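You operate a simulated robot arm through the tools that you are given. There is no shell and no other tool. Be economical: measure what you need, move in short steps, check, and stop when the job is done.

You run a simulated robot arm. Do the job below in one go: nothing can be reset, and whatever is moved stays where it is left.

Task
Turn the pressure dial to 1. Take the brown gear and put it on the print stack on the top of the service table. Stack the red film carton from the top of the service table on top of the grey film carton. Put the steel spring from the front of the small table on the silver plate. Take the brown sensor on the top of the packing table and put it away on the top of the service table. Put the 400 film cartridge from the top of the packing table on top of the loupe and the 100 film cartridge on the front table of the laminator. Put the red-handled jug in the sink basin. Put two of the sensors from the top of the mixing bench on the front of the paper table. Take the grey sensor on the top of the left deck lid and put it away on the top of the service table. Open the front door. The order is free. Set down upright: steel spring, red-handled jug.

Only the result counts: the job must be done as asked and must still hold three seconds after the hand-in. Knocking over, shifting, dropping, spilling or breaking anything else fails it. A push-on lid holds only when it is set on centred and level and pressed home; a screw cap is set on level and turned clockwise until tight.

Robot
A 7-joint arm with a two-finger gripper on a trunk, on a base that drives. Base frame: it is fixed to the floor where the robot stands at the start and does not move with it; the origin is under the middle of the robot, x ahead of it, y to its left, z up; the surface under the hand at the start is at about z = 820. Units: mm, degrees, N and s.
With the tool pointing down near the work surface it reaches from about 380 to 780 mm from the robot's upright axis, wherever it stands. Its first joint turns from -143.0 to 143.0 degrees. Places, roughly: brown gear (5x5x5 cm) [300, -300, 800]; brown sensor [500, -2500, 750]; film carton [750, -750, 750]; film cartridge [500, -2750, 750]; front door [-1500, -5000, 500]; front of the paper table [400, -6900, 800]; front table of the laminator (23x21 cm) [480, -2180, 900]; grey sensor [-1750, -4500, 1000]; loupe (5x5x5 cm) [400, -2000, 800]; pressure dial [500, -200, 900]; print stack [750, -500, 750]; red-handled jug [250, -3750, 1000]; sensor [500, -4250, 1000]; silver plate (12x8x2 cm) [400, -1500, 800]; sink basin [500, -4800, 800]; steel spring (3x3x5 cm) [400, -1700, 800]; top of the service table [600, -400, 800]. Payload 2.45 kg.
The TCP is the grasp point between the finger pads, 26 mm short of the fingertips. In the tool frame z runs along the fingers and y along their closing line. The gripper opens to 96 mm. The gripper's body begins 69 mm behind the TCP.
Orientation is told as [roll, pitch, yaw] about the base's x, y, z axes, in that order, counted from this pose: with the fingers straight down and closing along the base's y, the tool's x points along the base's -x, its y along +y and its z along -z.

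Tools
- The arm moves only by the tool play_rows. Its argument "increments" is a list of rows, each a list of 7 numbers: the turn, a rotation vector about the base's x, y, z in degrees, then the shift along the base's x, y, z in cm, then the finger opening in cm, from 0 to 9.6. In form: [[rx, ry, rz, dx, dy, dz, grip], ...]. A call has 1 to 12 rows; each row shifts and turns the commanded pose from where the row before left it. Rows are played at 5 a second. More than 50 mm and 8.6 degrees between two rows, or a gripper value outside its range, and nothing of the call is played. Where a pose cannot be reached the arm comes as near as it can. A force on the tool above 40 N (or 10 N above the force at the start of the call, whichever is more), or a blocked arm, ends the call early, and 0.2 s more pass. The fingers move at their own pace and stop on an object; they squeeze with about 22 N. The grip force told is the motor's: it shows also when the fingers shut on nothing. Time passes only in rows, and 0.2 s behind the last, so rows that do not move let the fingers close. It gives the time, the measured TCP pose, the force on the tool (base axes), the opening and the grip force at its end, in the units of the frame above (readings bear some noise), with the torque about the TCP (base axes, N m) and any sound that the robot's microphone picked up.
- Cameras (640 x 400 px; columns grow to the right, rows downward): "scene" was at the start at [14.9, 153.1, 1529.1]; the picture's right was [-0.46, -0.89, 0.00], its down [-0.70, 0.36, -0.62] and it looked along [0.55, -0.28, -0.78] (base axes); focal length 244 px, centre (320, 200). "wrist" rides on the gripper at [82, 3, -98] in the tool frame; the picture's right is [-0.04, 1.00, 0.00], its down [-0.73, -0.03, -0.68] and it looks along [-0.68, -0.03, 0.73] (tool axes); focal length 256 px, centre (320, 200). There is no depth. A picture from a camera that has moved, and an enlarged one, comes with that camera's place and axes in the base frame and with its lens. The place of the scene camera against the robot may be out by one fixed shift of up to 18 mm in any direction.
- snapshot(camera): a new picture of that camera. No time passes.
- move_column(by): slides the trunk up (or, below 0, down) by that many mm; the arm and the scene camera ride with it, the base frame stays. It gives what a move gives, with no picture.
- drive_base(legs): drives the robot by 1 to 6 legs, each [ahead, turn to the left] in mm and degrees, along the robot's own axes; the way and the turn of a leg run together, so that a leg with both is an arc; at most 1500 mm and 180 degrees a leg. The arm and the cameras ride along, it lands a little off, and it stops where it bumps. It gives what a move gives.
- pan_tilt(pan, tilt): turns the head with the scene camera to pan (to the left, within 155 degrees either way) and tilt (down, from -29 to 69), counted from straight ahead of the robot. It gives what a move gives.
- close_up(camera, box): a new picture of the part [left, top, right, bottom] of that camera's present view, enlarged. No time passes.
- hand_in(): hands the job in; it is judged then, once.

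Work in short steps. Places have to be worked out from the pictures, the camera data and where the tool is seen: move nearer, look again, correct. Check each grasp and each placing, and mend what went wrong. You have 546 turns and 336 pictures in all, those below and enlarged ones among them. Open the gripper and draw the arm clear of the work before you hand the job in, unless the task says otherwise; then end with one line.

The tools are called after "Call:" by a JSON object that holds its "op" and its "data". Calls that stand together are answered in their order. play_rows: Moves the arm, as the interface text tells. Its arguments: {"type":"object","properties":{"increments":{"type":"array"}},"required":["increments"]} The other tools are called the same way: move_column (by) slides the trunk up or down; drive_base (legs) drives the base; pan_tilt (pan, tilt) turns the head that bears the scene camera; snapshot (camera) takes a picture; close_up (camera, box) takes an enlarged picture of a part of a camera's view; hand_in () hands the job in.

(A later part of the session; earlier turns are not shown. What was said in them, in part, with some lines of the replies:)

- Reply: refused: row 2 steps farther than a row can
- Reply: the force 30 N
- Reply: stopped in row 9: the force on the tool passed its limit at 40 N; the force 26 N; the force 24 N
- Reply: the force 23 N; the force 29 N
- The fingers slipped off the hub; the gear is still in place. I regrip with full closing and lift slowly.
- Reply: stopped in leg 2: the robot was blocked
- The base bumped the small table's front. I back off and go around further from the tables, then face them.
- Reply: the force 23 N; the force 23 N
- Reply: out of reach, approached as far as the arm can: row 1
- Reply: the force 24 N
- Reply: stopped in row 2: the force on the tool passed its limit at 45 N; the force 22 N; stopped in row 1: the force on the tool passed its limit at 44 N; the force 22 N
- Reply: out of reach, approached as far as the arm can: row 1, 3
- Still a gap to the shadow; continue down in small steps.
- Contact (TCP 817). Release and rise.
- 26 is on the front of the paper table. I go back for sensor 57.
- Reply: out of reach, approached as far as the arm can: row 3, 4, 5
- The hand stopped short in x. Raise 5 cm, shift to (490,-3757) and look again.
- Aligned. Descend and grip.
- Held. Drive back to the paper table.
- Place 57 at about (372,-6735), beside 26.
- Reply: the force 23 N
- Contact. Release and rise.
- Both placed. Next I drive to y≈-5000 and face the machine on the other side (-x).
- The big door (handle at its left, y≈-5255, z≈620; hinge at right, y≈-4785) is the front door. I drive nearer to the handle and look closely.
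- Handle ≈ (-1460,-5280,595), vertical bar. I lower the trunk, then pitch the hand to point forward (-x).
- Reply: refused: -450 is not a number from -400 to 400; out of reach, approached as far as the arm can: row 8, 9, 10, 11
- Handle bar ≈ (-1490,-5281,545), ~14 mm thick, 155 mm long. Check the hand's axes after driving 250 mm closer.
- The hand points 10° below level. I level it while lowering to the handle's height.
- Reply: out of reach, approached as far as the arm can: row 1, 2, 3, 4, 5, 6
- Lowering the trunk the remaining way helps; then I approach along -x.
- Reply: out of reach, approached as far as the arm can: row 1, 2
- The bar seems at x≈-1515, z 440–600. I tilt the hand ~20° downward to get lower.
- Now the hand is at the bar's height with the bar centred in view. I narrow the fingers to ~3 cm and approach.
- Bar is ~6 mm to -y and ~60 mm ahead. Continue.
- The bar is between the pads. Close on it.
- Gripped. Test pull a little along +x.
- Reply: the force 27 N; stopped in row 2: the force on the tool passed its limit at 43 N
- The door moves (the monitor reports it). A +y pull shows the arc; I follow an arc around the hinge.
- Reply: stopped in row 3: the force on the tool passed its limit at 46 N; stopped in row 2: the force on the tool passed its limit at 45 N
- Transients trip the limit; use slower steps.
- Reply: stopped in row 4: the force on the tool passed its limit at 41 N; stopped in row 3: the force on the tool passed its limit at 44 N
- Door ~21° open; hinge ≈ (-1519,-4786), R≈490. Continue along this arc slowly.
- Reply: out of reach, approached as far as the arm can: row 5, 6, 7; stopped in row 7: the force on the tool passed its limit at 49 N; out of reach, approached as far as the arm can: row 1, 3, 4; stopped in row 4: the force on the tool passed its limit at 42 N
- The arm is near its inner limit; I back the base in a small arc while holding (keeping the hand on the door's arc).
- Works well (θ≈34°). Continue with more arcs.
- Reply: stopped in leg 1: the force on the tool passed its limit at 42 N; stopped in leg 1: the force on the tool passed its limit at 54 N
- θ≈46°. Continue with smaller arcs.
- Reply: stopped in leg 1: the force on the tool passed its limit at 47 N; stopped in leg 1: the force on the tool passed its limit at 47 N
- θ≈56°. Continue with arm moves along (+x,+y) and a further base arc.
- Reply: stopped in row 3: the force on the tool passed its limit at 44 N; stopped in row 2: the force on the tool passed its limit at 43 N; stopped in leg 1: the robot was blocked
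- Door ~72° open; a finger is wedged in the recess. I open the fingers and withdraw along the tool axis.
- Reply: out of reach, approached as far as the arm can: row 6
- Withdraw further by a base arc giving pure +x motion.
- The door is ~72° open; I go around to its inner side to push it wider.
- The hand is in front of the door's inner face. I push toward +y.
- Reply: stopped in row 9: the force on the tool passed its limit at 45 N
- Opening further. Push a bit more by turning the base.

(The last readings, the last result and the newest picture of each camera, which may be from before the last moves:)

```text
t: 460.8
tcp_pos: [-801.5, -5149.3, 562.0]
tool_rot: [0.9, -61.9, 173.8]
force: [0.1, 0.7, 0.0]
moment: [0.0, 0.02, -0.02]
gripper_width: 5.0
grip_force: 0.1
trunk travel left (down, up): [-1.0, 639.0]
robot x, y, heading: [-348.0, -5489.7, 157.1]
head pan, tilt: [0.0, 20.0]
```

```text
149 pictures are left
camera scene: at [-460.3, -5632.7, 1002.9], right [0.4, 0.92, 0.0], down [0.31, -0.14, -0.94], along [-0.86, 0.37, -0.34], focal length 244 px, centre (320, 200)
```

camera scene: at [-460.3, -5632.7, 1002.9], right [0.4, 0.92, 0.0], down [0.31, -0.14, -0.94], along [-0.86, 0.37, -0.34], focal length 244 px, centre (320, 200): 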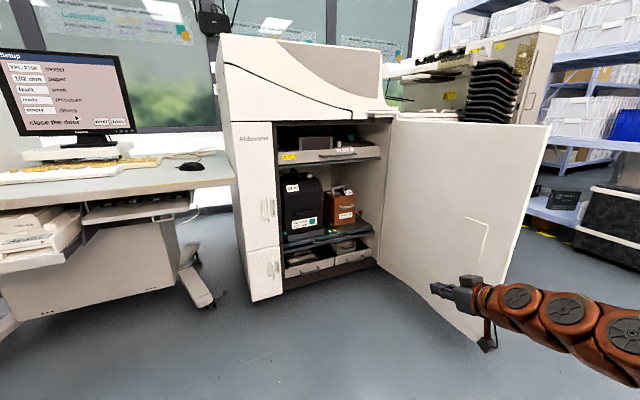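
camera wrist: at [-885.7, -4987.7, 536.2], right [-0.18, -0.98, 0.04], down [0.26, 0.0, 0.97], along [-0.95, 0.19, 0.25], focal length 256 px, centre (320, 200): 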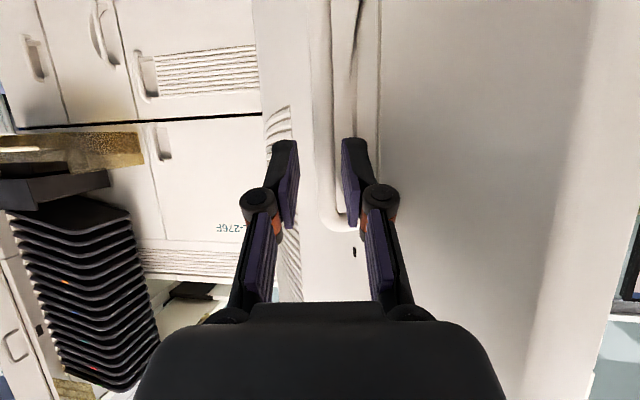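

Door is open ~95°. Now raise the trunk and bring the hand back to pointing down, then go look at the left deck lid.

Call:
{"op": "move_column", "data": {"by": 400}}

Call:
{"op": "move_column", "data": {"by": 174}}

Call:
{"op": "play_rows", "data": {"increments": [[0, -8, 0, 0, 0, 0, 6], [0, -8, 0, 0, 0, 0, 8], [0, -8, 0, 0, 0, 0, 8], [0, -8, 0, 0, 0, 0, 8], [0, -8, 0, 0, 0, 0, 8], [0, -8, 0, 0, 0, 0, 8], [0, -8, 0, 0, 0, 0, 8], [0, -6, 0, 0, 0, 0, 8], [0, 0, 0, 0, 0, 0, 8]]}}

Call:
{"op": "snapshot", "data": {"camera": "wrist"}}

```text
t: 464.6
tcp_pos: [-801.5, -5150.1, 962.5]
tool_rot: [1.0, -61.9, 173.8]
force: [-0.7, 0.2, -0.7]
moment: [0.02, 0.03, -0.01]
gripper_width: 5.4
grip_force: 0.0
trunk travel left (down, up): [-401.0, 239.0]
robot x, y, heading: [-345.8, -5488.4, 156.6]
head pan, tilt: [0.0, 20.0]
```

```text
t: 466.5
tcp_pos: [-802.4, -5149.4, 1136.7]
tool_rot: [0.9, -61.9, 173.7]
force: [0.2, 0.4, 0.5]
moment: [0.0, -0.01, -0.04]
gripper_width: 5.0
grip_force: 0.1
trunk travel left (down, up): [-575.0, 65.0]
robot x, y, heading: [-345.0, -5487.7, 156.5]
head pan, tilt: [0.0, 20.0]
```

```text
t: 468.5
tcp_pos: [-801.9, -5149.4, 1136.4]
tool_rot: [-4.7, 0.0, 176.9]
force: [0.0, 0.0, 0.3]
moment: [0.02, 0.0, 0.02]
gripper_width: 79.8
grip_force: 0.1
trunk travel left (down, up): [-575.0, 65.0]
robot x, y, heading: [-345.4, -5490.2, 156.4]
head pan, tilt: [0.0, 20.0]
```

```text
148 pictures are left
camera wrist: at [-720.6, -5166.0, 1233.8], right [-0.09, -0.99, -0.08], down [-0.73, 0.01, 0.68], along [-0.67, 0.12, -0.73], focal length 256 px, centre (320, 200)
```

wrist: 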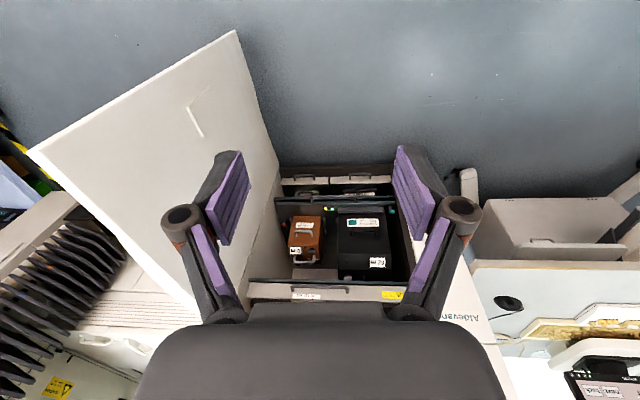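

Call:
{"op": "play_rows", "data": {"increments": [[-4.7, 0, 0, 2, -4, 2, 8], [0, 0, 0, 2, -4, 2, 8], [0, 0, 0, 0, -4, 2, 8], [0, 0, 0, 0, -4, 2, 8], [0, 0, 0, 0, -4, 2, 8], [0, 0, 0, 0, 0, 0, 8]]}}

Call:
{"op": "drive_base", "data": {"legs": [[0, -66.4], [1080, 0], [0, 90]]}}

Call:
{"op": "pan_tilt", "data": {"pan": 0, "tilt": 35}}

Call:
{"op": "snapshot", "data": {"camera": "scene"}}

Call:
{"op": "snapshot", "data": {"camera": "wrist"}}

```text
t: 469.9
tcp_pos: [-761.2, -5349.9, 1236.9]
tool_rot: [0.0, 0.2, 177.1]
force: [0.0, -0.4, -0.7]
moment: [0.0, 0.01, 0.01]
gripper_width: 80.4
grip_force: 0.1
trunk travel left (down, up): [-575.0, 65.0]
robot x, y, heading: [-344.6, -5488.5, 156.5]
head pan, tilt: [0.0, 20.0]
```

```text
t: 482.1
tcp_pos: [-747.0, -4422.3, 1236.9]
tool_rot: [0.0, 0.2, -163.8]
force: [0.8, -0.2, 0.1]
moment: [0.0, 0.01, 0.0]
gripper_width: 80.0
grip_force: 0.1
trunk travel left (down, up): [-575.0, 65.0]
robot x, y, heading: [-308.0, -4419.9, 175.7]
head pan, tilt: [0.0, 20.0]
```

```text
t: 482.9
tcp_pos: [-747.2, -4423.6, 1237.3]
tool_rot: [0.0, 0.2, -163.9]
force: [0.1, 0.3, -0.5]
moment: [0.01, -0.03, -0.01]
gripper_width: 80.0
grip_force: 0.1
trunk travel left (down, up): [-575.0, 65.0]
robot x, y, heading: [-309.6, -4419.1, 175.6]
head pan, tilt: [0.0, 35.0]
```

```text
147 pictures are left
camera scene: at [-363.4, -4591.1, 1553.1], right [0.08, 1.0, 0.0], down [0.57, -0.04, -0.82], along [-0.82, 0.06, -0.57], focal length 244 px, centre (320, 200)
```

scene: 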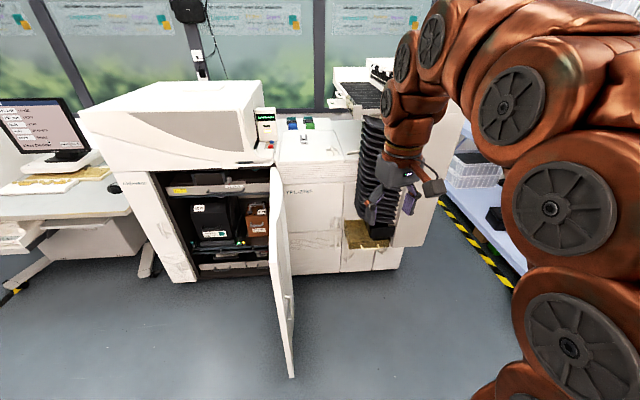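

```text
146 pictures are left
camera wrist: at [-668.3, -4403.9, 1335.0], right [0.24, -0.97, 0.0], down [-0.71, -0.18, 0.68], along [-0.66, -0.16, -0.74], focal length 256 px, centre (320, 200)
```

wrist: 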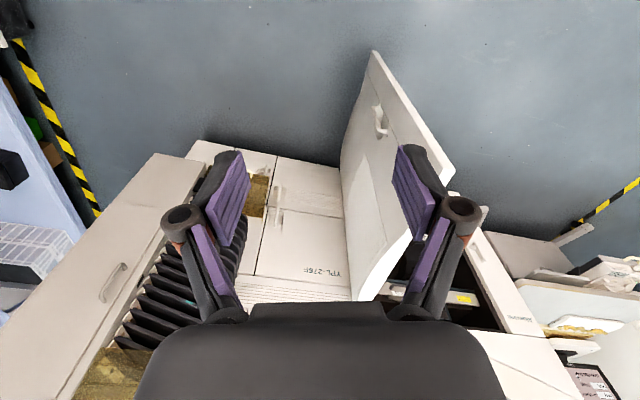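

Call:
{"op": "close_up", "data": {"camera": "scene", "box": [240, 60, 440, 185]}}

```text
3.20 times, centred on (340, 122) of scene
camera zoom: at [-363.4, -4591.1, 1553.1], right [0.08, 1.0, 0.0], down [0.57, -0.04, -0.82], along [-0.82, 0.06, -0.57], focal length 782 px, centre (256, 448)
```

zoom: 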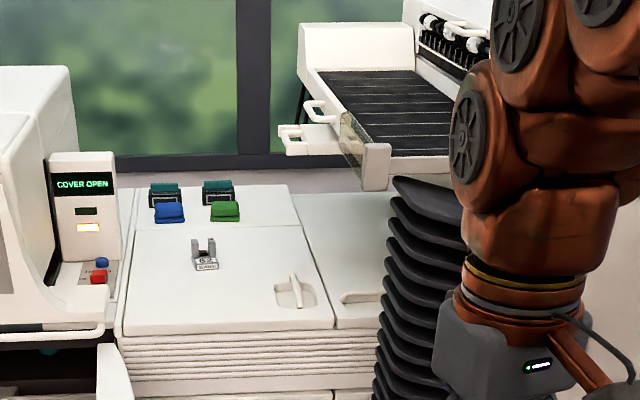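

The grey sensor is on the lid at about (-1780,-4586,990). I shift the hand toward -y and higher, then drive closer (keeping ~50 mm off the open door).

Call:
{"op": "play_rows", "data": {"increments": [[0, 0, -4, 0, -4, 2, 8], [0, 0, -4, 0, -4, 2, 8], [0, 0, -4, 0, -4, 2, 8], [0, 0, -4, 0, -3, 0, 8]]}}

Call:
{"op": "drive_base", "data": {"legs": [[350, 0]]}}

Call:
{"op": "snapshot", "data": {"camera": "scene"}}

Call:
{"op": "snapshot", "data": {"camera": "wrist"}}

```text
t: 483.9
tcp_pos: [-749.3, -4564.7, 1284.5]
tool_rot: [0.1, 0.1, -179.8]
force: [-0.3, -0.3, 0.7]
moment: [-0.05, 0.02, 0.02]
gripper_width: 79.8
grip_force: 0.0
out of reach, approached as far as the arm can: row 3, 4
trunk travel left (down, up): [-575.0, 65.0]
robot x, y, heading: [-308.1, -4417.9, 176.0]
head pan, tilt: [0.0, 35.0]
```

```text
t: 486.2
tcp_pos: [-1090.7, -4542.2, 1284.6]
tool_rot: [0.0, 0.1, -179.3]
force: [-0.1, -0.1, -0.8]
moment: [0.0, 0.0, -0.04]
gripper_width: 79.8
grip_force: 0.0
trunk travel left (down, up): [-575.0, 65.0]
robot x, y, heading: [-653.3, -4393.4, 176.0]
head pan, tilt: [0.0, 35.0]
```

```text
144 pictures are left
camera scene: at [-704.8, -4566.5, 1553.1], right [0.07, 1.0, 0.0], down [0.57, -0.04, -0.82], along [-0.82, 0.06, -0.57], focal length 244 px, centre (320, 200)
```

scene: 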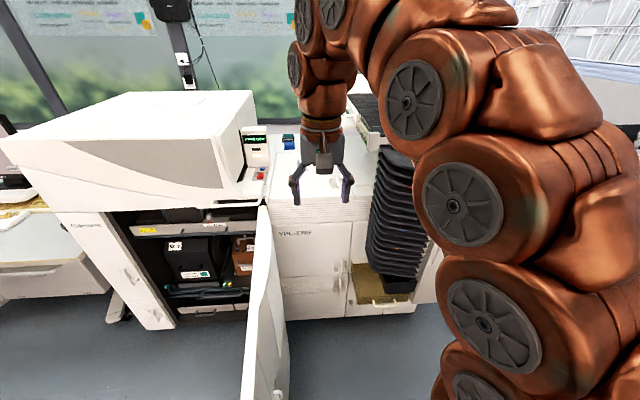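

```text
143 pictures are left
camera wrist: at [-1009.4, -4546.0, 1382.3], right [-0.03, -1.0, 0.0], down [-0.74, 0.02, 0.68], along [-0.68, 0.02, -0.74], focal length 256 px, centre (320, 200)
```

wrist: 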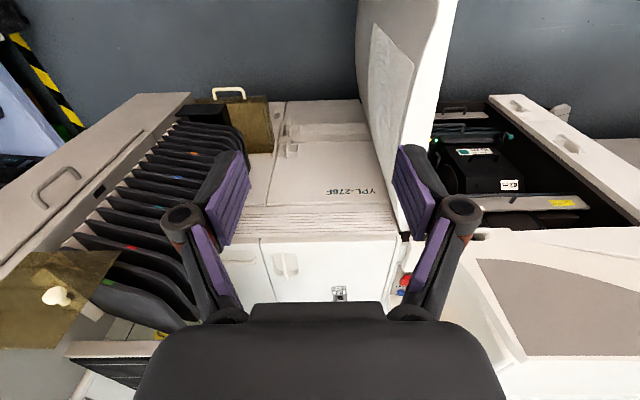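

Sensor ≈ (-1735,-4585), lid z≈991. I place the base at about (-890,-4335), clear of the door edge and the tray handle.

Call:
{"op": "drive_base", "data": {"legs": [[0, -10], [244, 0], [0, 24]]}}

Call:
{"op": "snapshot", "data": {"camera": "wrist"}}

Call:
{"op": "pan_tilt", "data": {"pan": 0, "tilt": 50}}

Call:
{"op": "snapshot", "data": {"camera": "scene"}}

```text
t: 489.9
tcp_pos: [-1275.4, -4588.1, 1284.7]
tool_rot: [-0.1, 0.1, -165.1]
force: [0.7, 0.5, -0.5]
moment: [0.03, 0.01, -0.02]
gripper_width: 80.0
grip_force: 0.1
trunk travel left (down, up): [-575.0, 65.0]
robot x, y, heading: [-887.8, -4332.8, -169.7]
head pan, tilt: [0.0, 35.0]
```

```text
142 pictures are left
camera wrist: at [-1196.2, -4571.3, 1382.3], right [0.22, -0.98, 0.0], down [-0.72, -0.16, 0.68], along [-0.66, -0.15, -0.74], focal length 256 px, centre (320, 200)
```

wrist: 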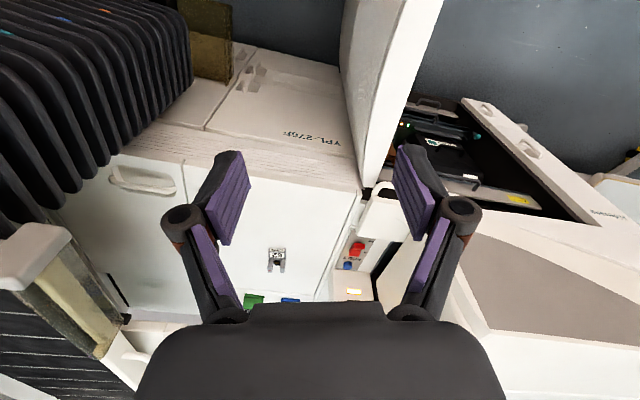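

```text
t: 490.7
tcp_pos: [-1275.1, -4589.0, 1284.6]
tool_rot: [-0.1, 0.2, -165.1]
force: [0.0, -0.5, -0.9]
moment: [0.04, 0.01, -0.03]
gripper_width: 80.2
grip_force: 0.1
trunk travel left (down, up): [-575.0, 65.0]
robot x, y, heading: [-888.4, -4334.5, -169.7]
head pan, tilt: [0.0, 50.0]
```

```text
141 pictures are left
camera scene: at [-883.4, -4513.4, 1531.4], right [-0.18, 0.98, 0.0], down [0.75, 0.14, -0.64], along [-0.63, -0.12, -0.77], focal length 244 px, centre (320, 200)
```

scene: 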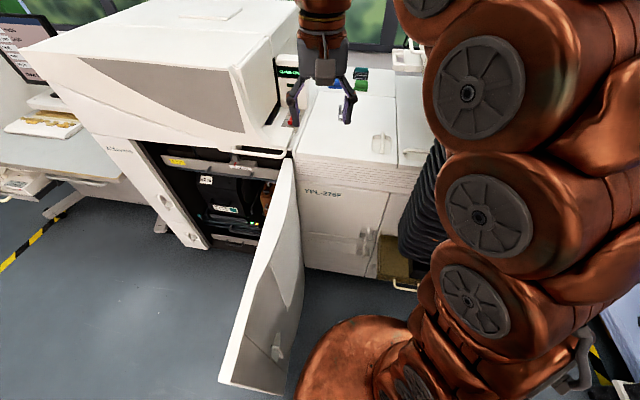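

I extend the hand toward the sensor with the tool still down, for a close look.

Call:
{"op": "play_rows", "data": {"increments": [[0, 0, 0, -4, 0, -1, 8], [0, 0, 0, -4, 0, -1, 8], [0, 0, 0, -4, 0, -1, 8], [0, 0, 0, -4, 0, -1, 8], [0, 0, 0, -4, 0, -1, 8], [0, 0, 0, -4, 0, -1, 8], [0, 0, 0, -4, 0, -2, 8], [0, 0, 0, 0, 0, 0, 8]]}}

Call:
{"op": "snapshot", "data": {"camera": "wrist"}}

```text
t: 492.5
tcp_pos: [-1510.5, -4578.3, 1150.3]
tool_rot: [0.0, 0.2, -165.1]
force: [-0.4, 0.6, -0.1]
moment: [0.04, -0.02, 0.02]
gripper_width: 80.0
grip_force: 0.0
out of reach, approached as far as the arm can: row 2, 3, 4, 6, 7
trunk travel left (down, up): [-575.0, 65.0]
robot x, y, heading: [-889.7, -4334.9, -169.7]
head pan, tilt: [0.0, 50.0]
```

```text
140 pictures are left
camera wrist: at [-1431.0, -4561.1, 1247.7], right [0.22, -0.98, 0.0], down [-0.72, -0.16, 0.68], along [-0.66, -0.15, -0.74], focal length 256 px, centre (320, 200)
```

wrist: 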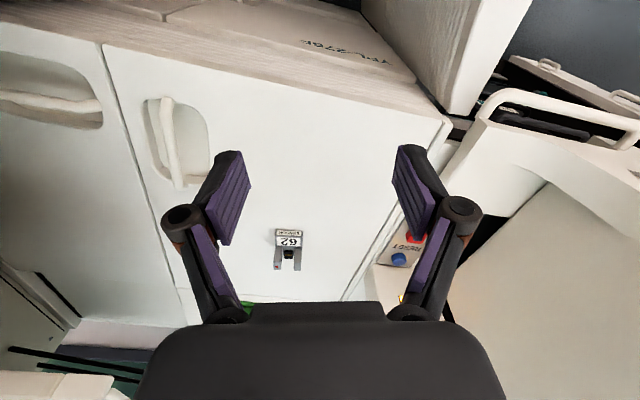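

Call:
{"op": "close_up", "data": {"camera": "wrist", "box": [250, 210, 330, 290]}}

```text
5.00 times, centred on (290, 250) of wrist
camera zoom: at [-1431.0, -4561.1, 1247.7], right [0.22, -0.98, 0.0], down [-0.72, -0.16, 0.68], along [-0.66, -0.15, -0.74], focal length 1280 px, centre (470, -50)
```

zoom: 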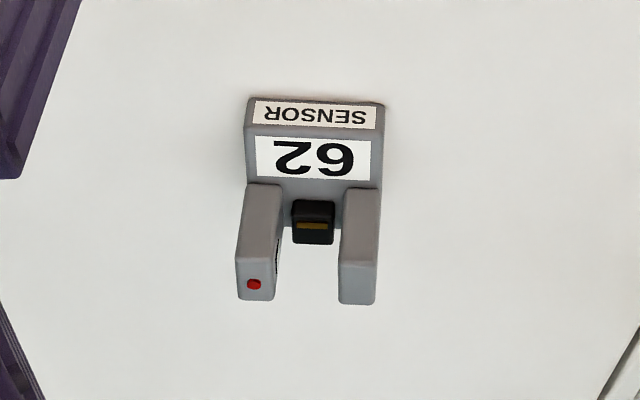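

Sensor prongs ≈ (-1778,-4589), lid z≈980. That is beyond straight-down reach, so I tilt the tool ~45° forward along its own heading.

Call:
{"op": "play_rows", "data": {"increments": [[-1.7, 7.5, 0, 0, 0, 0, 8], [-1.7, 7.5, 0, 0, 0, 0, 8], [-1.7, 7.5, 0, 0, 0, 0, 8], [-1.7, 7.5, 0, 0, 0, 0, 8], [-1.7, 7.5, 0, 0, 0, 0, 8], [-1.7, 7.5, 0, 0, 0, 0, 8], [0, 0, 0, 0, 0, 0, 8]]}}

Call:
{"op": "play_rows", "data": {"increments": [[0, 0, 0, -4, -0.2, -0.5, 8], [0, 0, 0, -4, -0.2, -0.5, 8], [0, 0, 0, -4, -0.2, -0.5, 8], [0, 0, 0, -3, -0.2, -0.5, 8], [0, 0, 0, 0, 0, 0, 8]]}}

Call:
{"op": "snapshot", "data": {"camera": "wrist"}}

```text
t: 494.1
tcp_pos: [-1510.3, -4578.2, 1150.6]
tool_rot: [-2.1, -45.9, -164.2]
force: [-0.5, 0.1, -0.5]
moment: [0.01, 0.0, -0.02]
gripper_width: 80.1
grip_force: 0.1
trunk travel left (down, up): [-575.0, 65.0]
robot x, y, heading: [-888.4, -4334.6, -169.6]
head pan, tilt: [0.0, 50.0]
```

```text
t: 495.3
tcp_pos: [-1658.4, -4587.2, 1129.1]
tool_rot: [-2.1, -46.0, -164.1]
force: [-0.1, 0.3, 0.4]
moment: [-0.01, 0.02, 0.01]
gripper_width: 79.8
grip_force: 0.0
trunk travel left (down, up): [-575.0, 65.0]
robot x, y, heading: [-889.2, -4336.4, -169.5]
head pan, tilt: [0.0, 50.0]
```

```text
138 pictures are left
camera wrist: at [-1534.6, -4559.3, 1137.5], right [0.22, -0.98, 0.0], down [-0.02, 0.0, 1.0], along [-0.98, -0.22, -0.02], focal length 256 px, centre (320, 200)
```

wrist: 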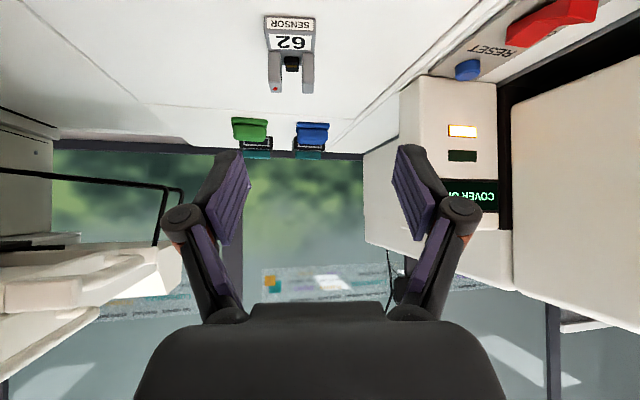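

Reach is good. I approach along the tool direction to just before the sensor.

Call:
{"op": "play_rows", "data": {"increments": [[0, 0, 0, -2.6, 0, -2.2, 8], [0, 0, 0, -2.6, 0, -2.2, 8], [0, 0, 0, -2.6, 0, -2.2, 8], [0, 0, 0, 0, 0, 0, 8]]}}

Call:
{"op": "snapshot", "data": {"camera": "wrist"}}

```text
t: 496.3
tcp_pos: [-1736.6, -4586.5, 1062.7]
tool_rot: [-2.2, -45.9, -164.2]
force: [-0.4, 0.7, 0.0]
moment: [0.0, -0.01, -0.01]
gripper_width: 80.0
grip_force: 0.0
trunk travel left (down, up): [-575.0, 65.0]
robot x, y, heading: [-886.4, -4337.9, -169.9]
head pan, tilt: [0.0, 50.0]
```

```text
137 pictures are left
camera wrist: at [-1612.0, -4559.7, 1072.2], right [0.22, -0.98, 0.0], down [-0.02, 0.0, 1.0], along [-0.98, -0.22, -0.02], focal length 256 px, centre (320, 200)
```

wrist: 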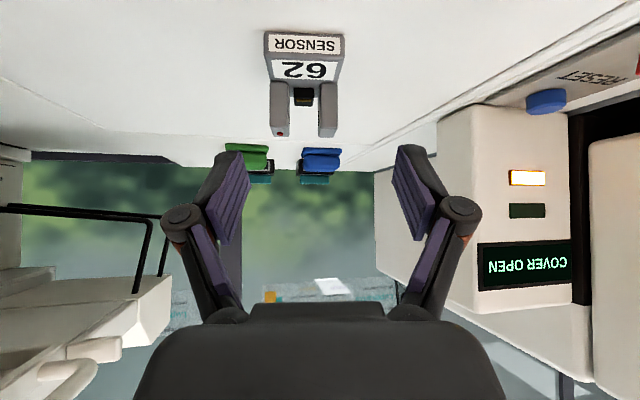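

Aligned; final approach: dx≈-45, dz≈-40.

Call:
{"op": "play_rows", "data": {"increments": [[0, 0, 0, -1.5, 0, -1.4, 8], [0, 0, 0, -1.5, 0, -1.4, 8], [0, 0, 0, -1.5, -0.1, -1.3, 8], [0, 0, 0, 0, 0, 0, 8]]}}

Call:
{"op": "snapshot", "data": {"camera": "wrist"}}

```text
t: 497.3
tcp_pos: [-1782.1, -4589.2, 1023.9]
tool_rot: [-2.2, -45.9, -164.2]
force: [-0.6, 0.3, -0.3]
moment: [0.0, -0.01, -0.03]
gripper_width: 80.0
grip_force: 0.0
trunk travel left (down, up): [-575.0, 65.0]
robot x, y, heading: [-890.4, -4336.2, -169.7]
head pan, tilt: [0.0, 50.0]
```

```text
136 pictures are left
camera wrist: at [-1658.3, -4561.4, 1033.2], right [0.22, -0.98, 0.0], down [-0.02, 0.0, 1.0], along [-0.98, -0.22, -0.02], focal length 256 px, centre (320, 200)
```

wrist: 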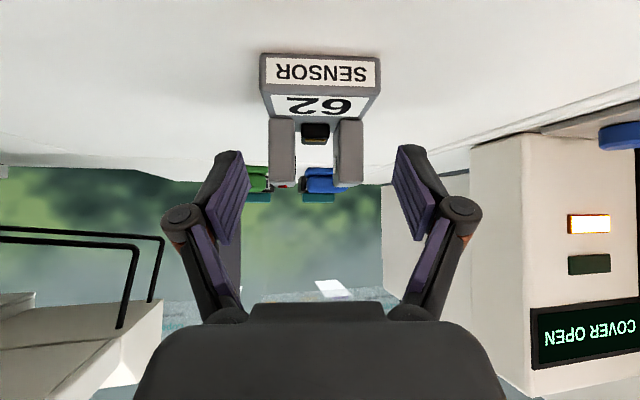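

Lower 9 mm to bring the prongs well between the pads, then close.

Call:
{"op": "play_rows", "data": {"increments": [[0, 0, 0, -0.1, 0, -0.9, 8], [0, 0, 0, 0, 0, 0, 6], [0, 0, 0, 0, 0, 0, 5], [0, 0, 0, 0, 0, 0, 3], [0, 0, 0, 0, 0, 0, 1], [0, 0, 0, 0, 0, 0, 0], [0, 0, 0, 0, 0, 0, 0]]}}

Call:
{"op": "play_rows", "data": {"increments": [[0, 0, 0, 0, 0, 0.5, 0], [0, 0, 0, 0, 0, 0.8, 0], [0, 0, 0, 0, 0, 1, 0], [0, 0, 0, 0, 0, 1.5, 0], [0, 0, 0, 0, 0, 1.5, 0]]}}

Call:
{"op": "snapshot", "data": {"camera": "wrist"}}

```text
t: 498.9
tcp_pos: [-1784.0, -4588.2, 1015.4]
tool_rot: [-2.1, -46.0, -164.3]
force: [-0.1, 0.4, 2.1]
moment: [-0.04, -0.04, -0.06]
gripper_width: 43.7
grip_force: 21.5
trunk travel left (down, up): [-575.0, 65.0]
robot x, y, heading: [-888.5, -4333.8, -169.8]
head pan, tilt: [0.0, 50.0]
```

```text
t: 500.1
tcp_pos: [-1783.3, -4588.5, 1066.8]
tool_rot: [-2.2, -45.9, -164.1]
force: [0.2, 1.2, -0.9]
moment: [-0.02, 0.0, 0.03]
gripper_width: 43.4
grip_force: 22.3
trunk travel left (down, up): [-575.0, 65.0]
robot x, y, heading: [-888.2, -4335.9, -169.9]
head pan, tilt: [0.0, 50.0]
```

```text
135 pictures are left
camera wrist: at [-1659.6, -4560.7, 1075.5], right [0.22, -0.98, 0.0], down [-0.02, 0.0, 1.0], along [-0.98, -0.22, -0.02], focal length 256 px, centre (320, 200)
```

wrist: 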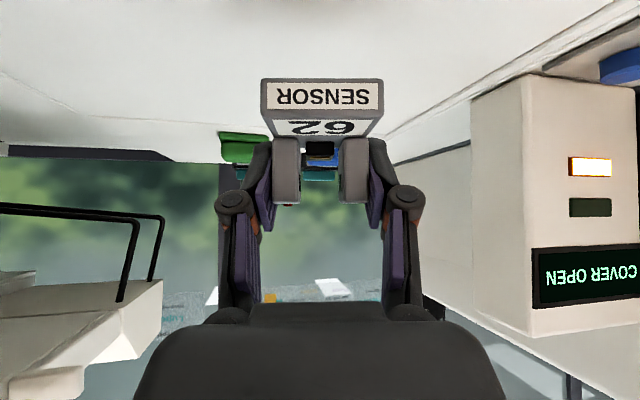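

Grey sensor held. I keep this tilt (so the sensor stays level), raise and withdraw.

Call:
{"op": "play_rows", "data": {"increments": [[0, 0, 0, 0, 0, 2, 0], [0, 0, 0, 0.5, 0, 2, 0], [0, 0, 0, 2, 0, 2, 0], [0, 0, 0, 3, 0, 2, 0], [0, 0, 0, 3, 0, 1.5, 0], [0, 0, 0, 3, 0, 1, 0], [0, 0, 0, 3, 0, 0, 0], [0, 0, 0, 3, 0, 0, 0], [0, 0, 0, 3, 0, 0, 0], [0, 0, 0, 3, 0, 0, 0], [0, 0, 0, 3, 0, 0, 0], [0, 0, 0, 3, 0, 0, 0]]}}

Call:
{"op": "snapshot", "data": {"camera": "wrist"}}

Call:
{"op": "snapshot", "data": {"camera": "scene"}}

```text
t: 502.7
tcp_pos: [-1488.9, -4588.1, 1173.3]
tool_rot: [-2.1, -46.0, -164.2]
force: [0.2, 0.2, -1.4]
moment: [-0.01, 0.0, -0.01]
gripper_width: 43.8
grip_force: 22.5
trunk travel left (down, up): [-575.0, 65.0]
robot x, y, heading: [-889.2, -4338.0, -169.7]
head pan, tilt: [0.0, 50.0]
```

```text
134 pictures are left
camera wrist: at [-1364.7, -4560.3, 1181.1], right [0.22, -0.98, 0.0], down [-0.02, 0.0, 1.0], along [-0.98, -0.22, -0.02], focal length 256 px, centre (320, 200)
```

wrist: 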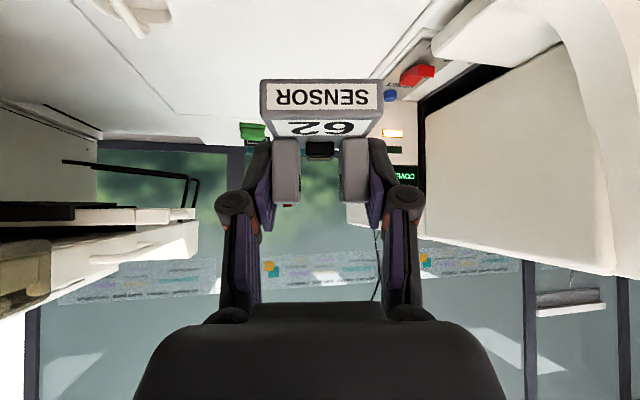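

```text
133 pictures are left
camera scene: at [-883.6, -4513.4, 1531.3], right [-0.18, 0.98, 0.0], down [0.75, 0.14, -0.64], along [-0.63, -0.12, -0.77], focal length 244 px, centre (320, 200)
```

scene: 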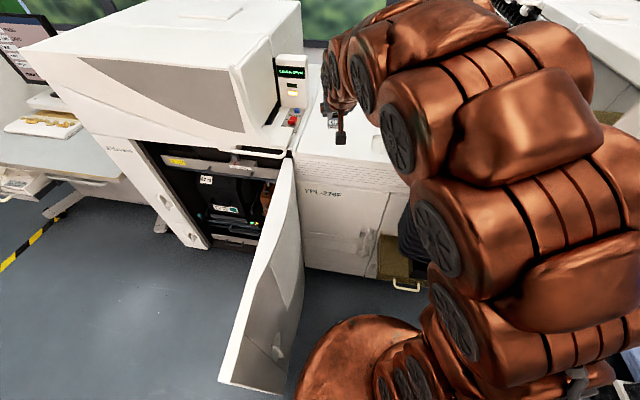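

Retract further, then back the base out into the aisle and turn.

Call:
{"op": "play_rows", "data": {"increments": [[0, 0, 0, 3, 0.8, 1, 0], [0, 0, 0, 3, 0.8, 1, 0], [0, 0, 0, 3, 0.8, 1, 0], [0, 0, 0, 3, 0.8, 1, 0], [0, 0, 0, 0, 0, 0, 0]]}}

Call:
{"op": "drive_base", "data": {"legs": [[-700, 0], [0, -100]]}}

Call:
{"op": "snapshot", "data": {"camera": "wrist"}}

Call:
{"op": "pan_tilt", "data": {"pan": 0, "tilt": 20}}

Call:
{"op": "snapshot", "data": {"camera": "scene"}}

```text
t: 503.9
tcp_pos: [-1368.6, -4555.0, 1210.6]
tool_rot: [-2.1, -45.9, -164.3]
force: [0.7, -0.2, 0.3]
moment: [-0.03, 0.01, 0.03]
gripper_width: 43.4
grip_force: 21.8
trunk travel left (down, up): [-575.0, 65.0]
robot x, y, heading: [-886.1, -4335.7, -169.8]
head pan, tilt: [0.0, 50.0]
```

```text
t: 511.9
tcp_pos: [-340.8, -3696.8, 1211.0]
tool_rot: [-2.1, -45.8, 96.3]
force: [0.3, -0.3, 0.4]
moment: [0.03, 0.02, 0.01]
gripper_width: 43.6
grip_force: 22.0
trunk travel left (down, up): [-575.0, 65.0]
robot x, y, heading: [-205.3, -4210.3, 90.9]
head pan, tilt: [0.0, 50.0]
```

```text
132 pictures are left
camera wrist: at [-333.4, -3826.8, 1219.7], right [-1.0, -0.05, 0.0], down [0.0, 0.02, 1.0], along [-0.05, 1.0, -0.02], focal length 256 px, centre (320, 200)
```

wrist: 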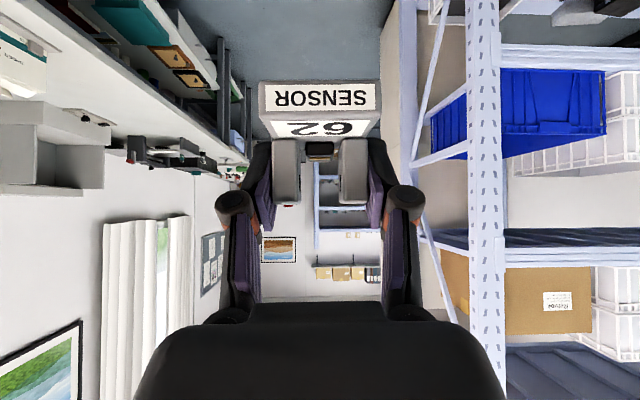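

```text
t: 512.8
tcp_pos: [-339.2, -3698.2, 1210.7]
tool_rot: [-2.0, -45.9, 96.3]
force: [-0.5, -0.2, -0.6]
moment: [0.0, -0.01, 0.02]
gripper_width: 43.4
grip_force: 22.3
trunk travel left (down, up): [-575.0, 65.0]
robot x, y, heading: [-205.3, -4211.0, 90.6]
head pan, tilt: [0.0, 20.0]
```

```text
131 pictures are left
camera scene: at [-388.1, -4163.1, 1576.8], right [1.0, 0.01, 0.0], down [0.0, -0.34, -0.94], along [-0.01, 0.94, -0.34], focal length 244 px, centre (320, 200)
```

scene: 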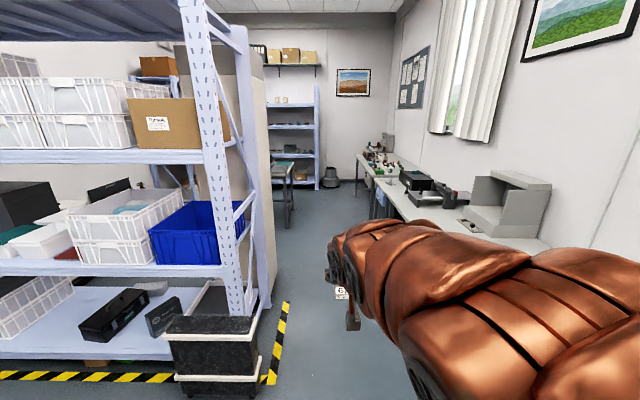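

Corridor is clear. Drive back to the service table.

Call:
{"op": "drive_base", "data": {"legs": [[0, -1], [1500, 0], [1500, 0], [300, 0], [0, -90]]}}

Call:
{"op": "pan_tilt", "data": {"pan": 0, "tilt": 50}}

Call:
{"op": "snapshot", "data": {"camera": "scene"}}

Call:
{"op": "snapshot", "data": {"camera": "wrist"}}

```text
t: 533.0
tcp_pos: [394.2, -806.6, 1210.7]
tool_rot: [-2.1, -45.9, 3.4]
force: [0.6, 0.0, -0.5]
moment: [-0.01, -0.02, -0.03]
gripper_width: 43.3
grip_force: 22.2
trunk travel left (down, up): [-575.0, 65.0]
robot x, y, heading: [-121.2, -919.9, -2.5]
head pan, tilt: [0.0, 20.0]
```

```text
t: 534.0
tcp_pos: [393.3, -808.1, 1210.7]
tool_rot: [-2.1, -45.9, 3.6]
force: [0.6, -0.5, -0.8]
moment: [-0.02, 0.02, 0.02]
gripper_width: 43.5
grip_force: 22.1
trunk travel left (down, up): [-575.0, 65.0]
robot x, y, heading: [-119.4, -924.2, -2.1]
head pan, tilt: [0.0, 50.0]
```

```text
130 pictures are left
camera scene: at [-91.4, -732.1, 1531.4], right [-0.03, -1.0, 0.0], down [-0.77, 0.03, -0.64], along [0.64, -0.02, -0.77], focal length 244 px, centre (320, 200)
```

scene: 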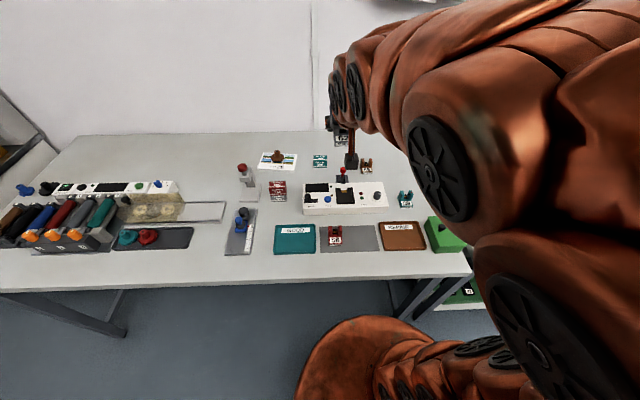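

```text
129 pictures are left
camera wrist: at [266.7, -808.4, 1219.7], right [-0.01, 1.0, 0.0], down [0.02, 0.0, 1.0], along [1.0, 0.01, -0.02], focal length 256 px, centre (320, 200)
```

wrist: 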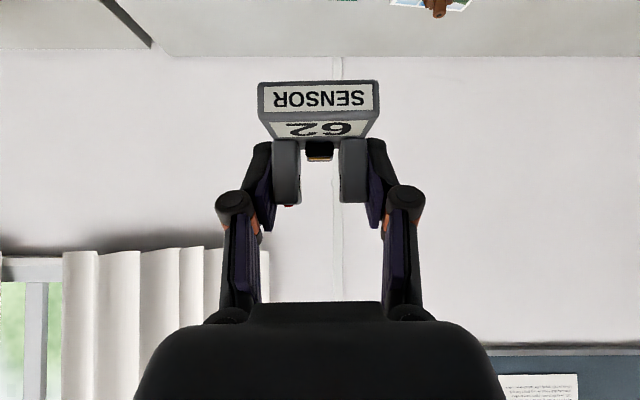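

Placing here would bring the low-hanging camera near sensor 59; a clear area lies around (690,-340). I drive to y≈-340.

Call:
{"op": "drive_base", "data": {"legs": [[0, 92.5], [570, 0], [0, -91], [80, 0]]}}

Call:
{"op": "snapshot", "data": {"camera": "scene"}}

```text
t: 545.6
tcp_pos: [476.7, -239.3, 1211.0]
tool_rot: [-2.1, -45.9, 4.4]
force: [-0.7, -0.2, -0.3]
moment: [-0.02, 0.0, 0.01]
gripper_width: 43.4
grip_force: 22.2
trunk travel left (down, up): [-575.0, 65.0]
robot x, y, heading: [-41.7, -358.7, -1.2]
head pan, tilt: [0.0, 50.0]
```

```text
128 pictures are left
camera scene: at [-11.1, -171.2, 1531.3], right [-0.02, -1.0, 0.0], down [-0.77, 0.01, -0.64], along [0.64, -0.01, -0.77], focal length 244 px, centre (320, 200)
```

scene: 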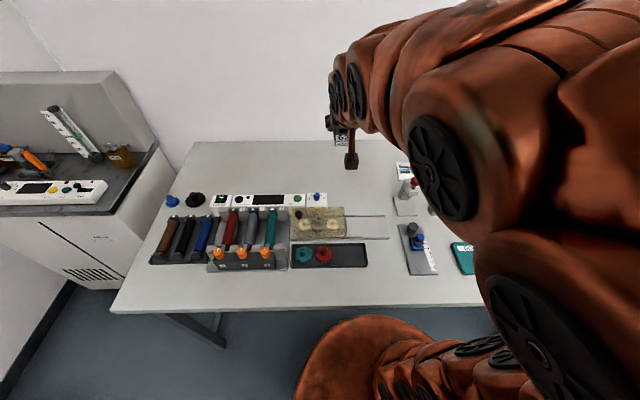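

The spot (700,-340) is clear. Move over it and lower.

Call:
{"op": "play_rows", "data": {"increments": [[0, 0, 0, 2.8, -1.3, -1, 0], [0, 0, 0, 2.8, -1.3, -1, 0], [0, 0, 0, 2.8, -1.3, -1, 0], [0, 0, 0, 2.8, -1.3, -2, 0], [0, 0, 0, 2.8, -1.3, -2, 0], [0, 0, 0, 2.8, -1.3, -2, 0], [0, 0, 0, 2.8, -1.2, -2, 0], [0, 0, 0, 2.7, -1.1, -2, 0], [0, 0, 0, 0, 0, -3, 0], [0, 0, 0, 0, 0, -3, 0], [0, 0, 0, 0, 0, -3, 0]]}}

Call:
{"op": "snapshot", "data": {"camera": "wrist"}}

Call:
{"op": "snapshot", "data": {"camera": "scene"}}

```text
t: 548.0
tcp_pos: [698.0, -340.9, 990.6]
tool_rot: [-2.0, -45.9, 4.2]
force: [-0.5, 0.7, -0.4]
moment: [-0.02, 0.0, -0.02]
gripper_width: 43.3
grip_force: 22.0
trunk travel left (down, up): [-575.0, 65.0]
robot x, y, heading: [-37.2, -356.1, -1.0]
head pan, tilt: [0.0, 50.0]
```

```text
127 pictures are left
camera wrist: at [570.6, -343.7, 998.9], right [-0.02, 1.0, 0.0], down [0.02, 0.0, 1.0], along [1.0, 0.02, -0.02], focal length 256 px, centre (320, 200)
```

wrist: 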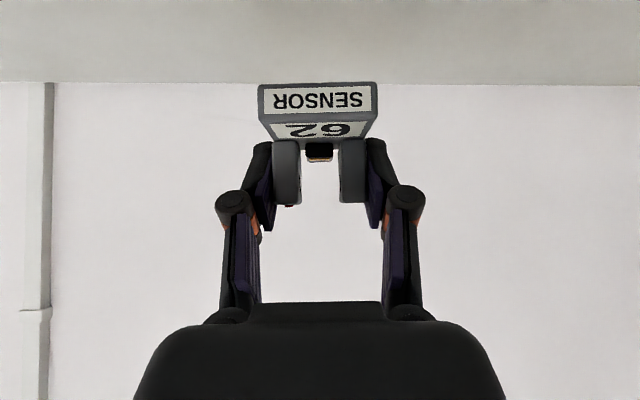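

```text
126 pictures are left
camera scene: at [-10.9, -171.2, 1531.3], right [-0.02, -1.0, 0.0], down [-0.77, 0.01, -0.64], along [0.64, -0.01, -0.77], focal length 244 px, centre (320, 200)
```

scene: 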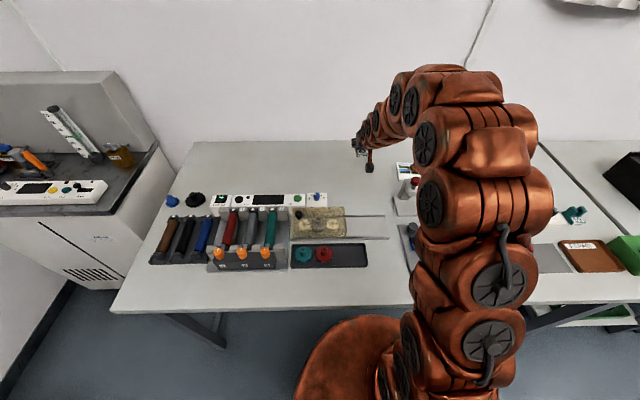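

Call:
{"op": "play_rows", "data": {"increments": [[0, 0, 0, 0, 0, -3, 0], [0, 0, 0, 0, 0, -3, 0], [0, 0, 0, 0, 0, -3, 0], [0, 0, 0, 0, 0, -2, 0], [0, 0, 0, 0, 0, -1, 0]]}}

Call:
{"op": "snapshot", "data": {"camera": "wrist"}}

Call:
{"op": "close_up", "data": {"camera": "scene", "box": [280, 110, 480, 250]}}

```text
t: 549.2
tcp_pos: [700.1, -339.7, 870.1]
tool_rot: [-2.2, -46.0, 4.3]
force: [-0.3, -0.5, -1.0]
moment: [-0.01, 0.02, -0.02]
gripper_width: 43.6
grip_force: 22.1
trunk travel left (down, up): [-575.0, 65.0]
robot x, y, heading: [-38.5, -357.9, -1.0]
head pan, tilt: [0.0, 50.0]
```

```text
125 pictures are left
camera wrist: at [572.2, -342.7, 879.2], right [-0.02, 1.0, 0.0], down [0.02, 0.0, 1.0], along [1.0, 0.02, -0.02], focal length 256 px, centre (320, 200)
```

wrist: 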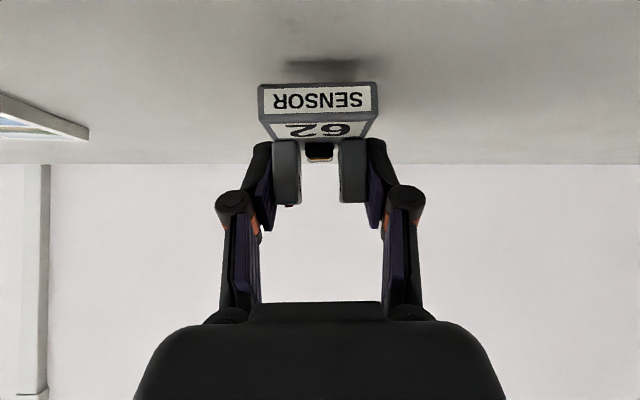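

```text
2.86 times, centred on (380, 180) of scene
camera zoom: at [-10.8, -171.2, 1531.3], right [-0.02, -1.0, 0.0], down [-0.77, 0.01, -0.64], along [0.64, -0.01, -0.77], focal length 698 px, centre (149, 257)
```

zoom: 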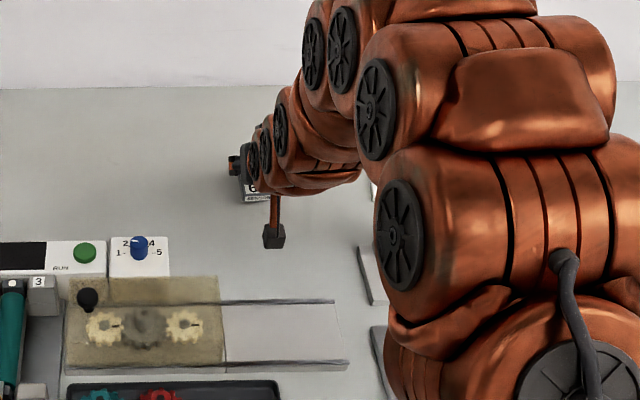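

Sensor is just above the table. I also check the dial from here.

Call:
{"op": "close_up", "data": {"camera": "scene", "box": [296, 184, 344, 214]}}

Call:
{"op": "play_rows", "data": {"increments": [[0, 0, 0, 0, 0, -0.8, 0], [0, 0, 0, 0, 0, -0.4, 0], [0, 0, 0, 0, 0, 0, 0]]}}

Call:
{"op": "play_rows", "data": {"increments": [[0, 0, 0, 0, 0, -0.3, 0], [0, 0, 0, 0, 0, 0, 0]]}}

Call:
{"op": "snapshot", "data": {"camera": "wrist"}}

```text
13.33 times, centred on (320, 199) of scene
camera zoom: at [-10.8, -171.2, 1531.3], right [-0.02, -1.0, 0.0], down [-0.77, 0.01, -0.64], along [0.64, -0.01, -0.77], focal length 3258 px, centre (320, 213)
```

zoom: 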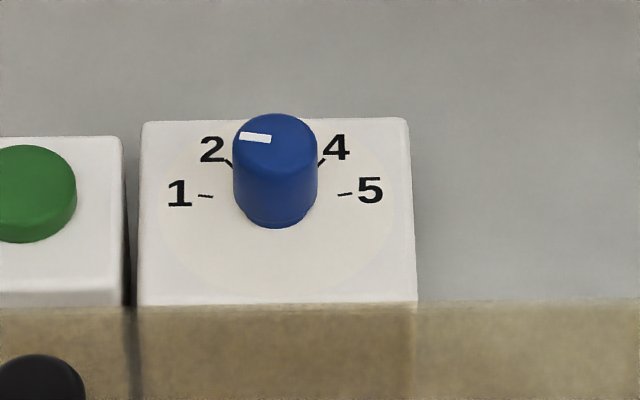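

```text
t: 550.0
tcp_pos: [699.4, -339.9, 858.6]
tool_rot: [-2.1, -46.0, 4.3]
force: [-0.4, 0.1, -1.5]
moment: [0.01, 0.01, 0.0]
gripper_width: 43.3
grip_force: 21.9
trunk travel left (down, up): [-575.0, 65.0]
robot x, y, heading: [-36.0, -359.5, -0.9]
head pan, tilt: [0.0, 50.0]
```

```text
t: 550.6
tcp_pos: [698.9, -339.8, 855.3]
tool_rot: [-2.1, -46.0, 4.4]
force: [0.0, 0.1, -0.7]
moment: [-0.01, 0.0, 0.01]
gripper_width: 43.4
grip_force: 22.1
trunk travel left (down, up): [-575.0, 65.0]
robot x, y, heading: [-40.2, -355.4, -1.2]
head pan, tilt: [0.0, 50.0]
```

```text
122 pictures are left
camera wrist: at [571.6, -343.2, 864.8], right [-0.02, 1.0, 0.0], down [0.02, 0.0, 1.0], along [1.0, 0.02, -0.02], focal length 256 px, centre (320, 200)
```

wrist: 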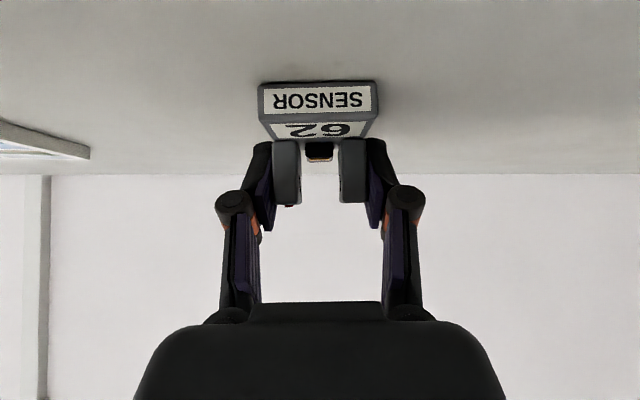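

The pointer is parallel with the tick of 1 — good. Continue lowering the sensor to contact.

Call:
{"op": "play_rows", "data": {"increments": [[0, 0, 0, 0, 0, -0.2, 0], [0, 0, 0, 0, 0, 0, 0]]}}

Call:
{"op": "play_rows", "data": {"increments": [[0, 0, 0, 0, 0, -0.2, 0], [0, 0, 0, 0, 0, 0, 0]]}}

```text
t: 551.2
tcp_pos: [699.1, -339.7, 855.0]
tool_rot: [-2.1, -46.1, 4.3]
force: [0.0, -1.4, 12.0]
moment: [0.24, 0.27, -0.01]
gripper_width: 43.5
grip_force: 22.5
trunk travel left (down, up): [-575.0, 65.0]
robot x, y, heading: [-37.1, -358.9, -0.8]
head pan, tilt: [0.0, 50.0]
```

```text
t: 551.8
tcp_pos: [700.0, -340.2, 853.2]
tool_rot: [-2.2, -46.2, 4.3]
force: [4.3, -2.7, 22.0]
moment: [0.12, -0.34, -0.04]
gripper_width: 43.9
grip_force: 21.6
trunk travel left (down, up): [-575.0, 65.0]
robot x, y, heading: [-42.0, -359.3, -1.2]
head pan, tilt: [0.0, 50.0]
```

Contact. Release and withdraw back along the tool axis.

Call:
{"op": "play_rows", "data": {"increments": [[0, 0, 0, 0, 0, 0.1, 4.6], [0, 0, 0, 0, 0, 0, 5.5], [0, 0, 0, 0, 0, 0, 7], [0, 0, 0, 0, 0, 0, 8], [0, 0, 0, -1.5, 0, 1.5, 8], [0, 0, 0, -2, 0, 2.2, 8], [0, 0, 0, -3, 0, 3, 8], [0, 0, 0, -3, 0, 3, 8], [0, 0, 0, -3, 0, 3, 8], [0, 0, 0, -3, 0, 3, 8]]}}

Call:
{"op": "play_rows", "data": {"increments": [[0, -7, 0, -2, 2, 2, 8], [0, -7, 0, -2, 2, 2, 8], [0, -7, 0, -2, 2, 2, 8], [0, -7, 0, -2, 2, 2, 8], [0, -7, 0, 0, 2, 1, 8], [0, -7, 0, 0, 2, 1, 8], [0, 0, 0, 0, 0, 0, 8]]}}

Call:
{"op": "snapshot", "data": {"camera": "wrist"}}

Call:
{"op": "snapshot", "data": {"camera": "scene"}}

```text
t: 554.0
tcp_pos: [544.3, -339.6, 1009.3]
tool_rot: [-2.1, -45.8, 4.3]
force: [0.7, 0.7, 0.5]
moment: [0.01, -0.02, -0.02]
gripper_width: 80.2
grip_force: 0.1
trunk travel left (down, up): [-575.0, 65.0]
robot x, y, heading: [-39.8, -357.5, -0.9]
head pan, tilt: [0.0, 50.0]
```

```text
t: 555.6
tcp_pos: [565.9, -311.1, 1124.1]
tool_rot: [-12.7, -70.2, 10.3]
force: [0.5, -0.2, -0.5]
moment: [0.04, 0.01, 0.04]
gripper_width: 79.9
grip_force: 0.1
out of reach, approached as far as the arm can: row 1, 2, 3, 4, 5, 6
trunk travel left (down, up): [-575.0, 65.0]
robot x, y, heading: [-38.9, -361.1, -1.0]
head pan, tilt: [0.0, 50.0]
```

```text
121 pictures are left
camera wrist: at [446.4, -308.2, 1078.6], right [0.04, 1.0, -0.04], down [-0.4, 0.05, 0.92], along [0.92, -0.02, 0.4], focal length 256 px, centre (320, 200)
```

wrist: 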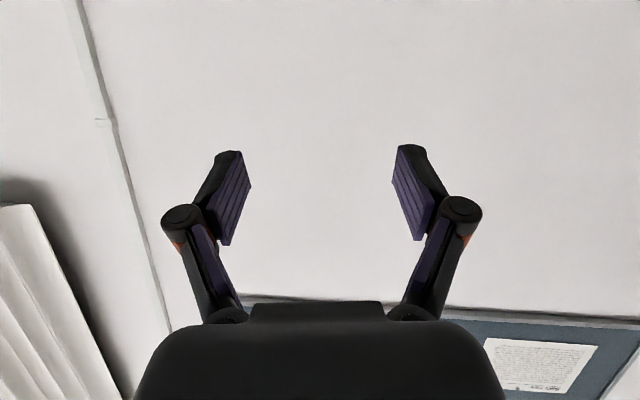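

```text
120 pictures are left
camera scene: at [-10.8, -171.3, 1531.3], right [-0.02, -1.0, 0.0], down [-0.77, 0.01, -0.64], along [0.64, -0.01, -0.77], focal length 244 px, centre (320, 200)
```

scene: 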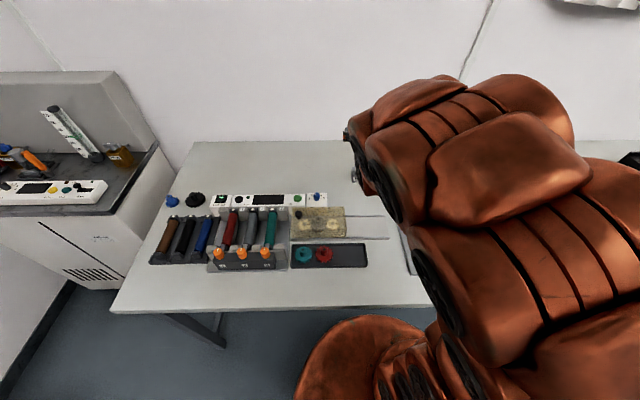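

Wrong sense of rotation; un-tilt with +ry.

Call:
{"op": "play_rows", "data": {"increments": [[0, 7.5, 0, 0, 0, 0.5, 8], [0, 7.5, 0, 0, 0, 0.5, 8], [0, 7.5, 0, 0, 0, 0.5, 8], [0, 7.5, 0, 0, 0, 0.5, 8], [0, 7.5, 0, 0, 0, 0.5, 8], [0, 7.5, 0, 0, 0, 0.5, 8], [0, 7.5, 0, 0, 0, 0.5, 8], [0, 7.5, 0, 0, 0, 0.5, 8], [0, 7.5, 0, 0, 0, 0.5, 8], [0, 2.5, 0, 0, 0, 0.5, 8], [0, 0, 0, 0, 0, 0, 8]]}}

Call:
{"op": "snapshot", "data": {"camera": "wrist"}}

```text
t: 558.0
tcp_pos: [565.0, -311.9, 1173.5]
tool_rot: [-2.9, -0.5, 3.4]
force: [0.7, -0.6, 0.0]
moment: [0.0, -0.05, -0.03]
gripper_width: 80.2
grip_force: 0.0
trunk travel left (down, up): [-575.0, 65.0]
robot x, y, heading: [-37.7, -360.5, -1.2]
head pan, tilt: [0.0, 50.0]
```

```text
119 pictures are left
camera wrist: at [482.5, -308.7, 1270.4], right [-0.02, 1.0, -0.05], down [0.73, 0.05, 0.69], along [0.69, -0.02, -0.73], focal length 256 px, centre (320, 200)
```

wrist: 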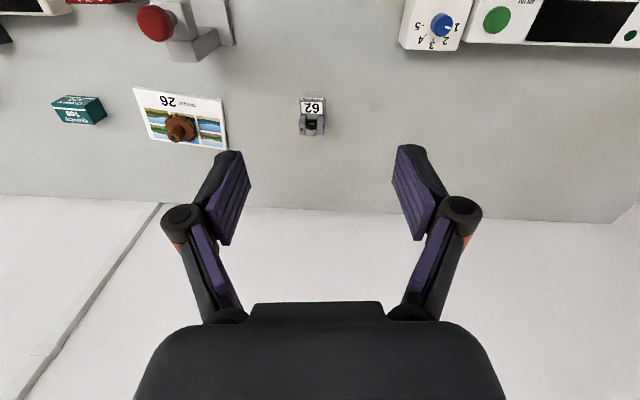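

Call:
{"op": "close_up", "data": {"camera": "wrist", "box": [400, 0, 480, 50]}}

Call:
{"op": "close_up", "data": {"camera": "wrist", "box": [100, 60, 340, 180]}}

```text
8.00 times, centred on (440, 25) of wrist
camera zoom: at [482.5, -308.7, 1270.4], right [-0.02, 1.0, -0.05], down [0.73, 0.05, 0.69], along [0.69, -0.02, -0.73], focal length 2048 px, centre (-640, 1600)
```

zoom: 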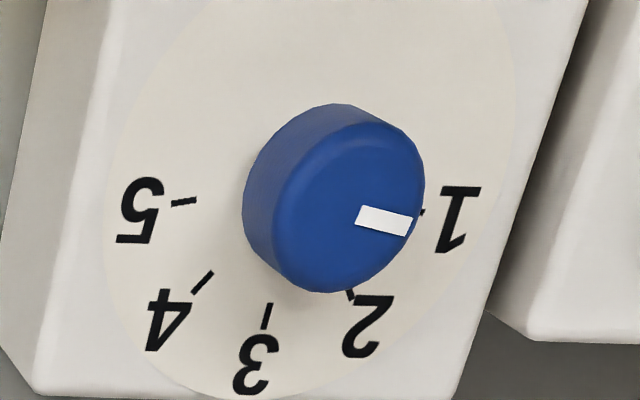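

```text
2.67 times, centred on (220, 120) of wrist
camera zoom: at [482.5, -308.7, 1270.4], right [-0.02, 1.0, -0.05], down [0.73, 0.05, 0.69], along [0.69, -0.02, -0.73], focal length 683 px, centre (587, 413)
```

zoom: 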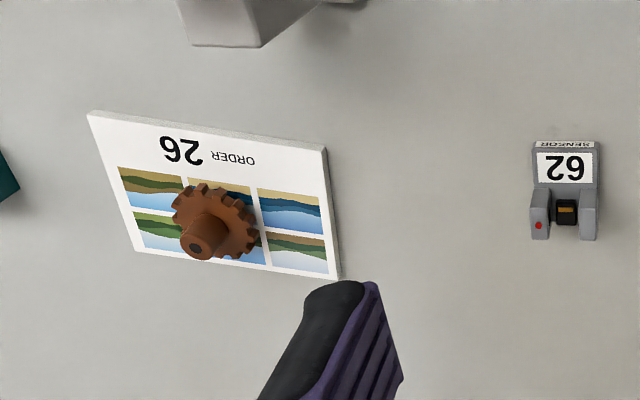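

Everything is in place: the dial points at 1, sensor 62 and the gear stand well, and the hand is open and clear. I hand in.

Call:
{"op": "hand_in", "data": {}}

```text
The job is handed in.
```

All ten parts of the job are done and handed in: the dial is at 1, every item is at its target, and the front door is about 90° open; the hand-in returned no verdict.
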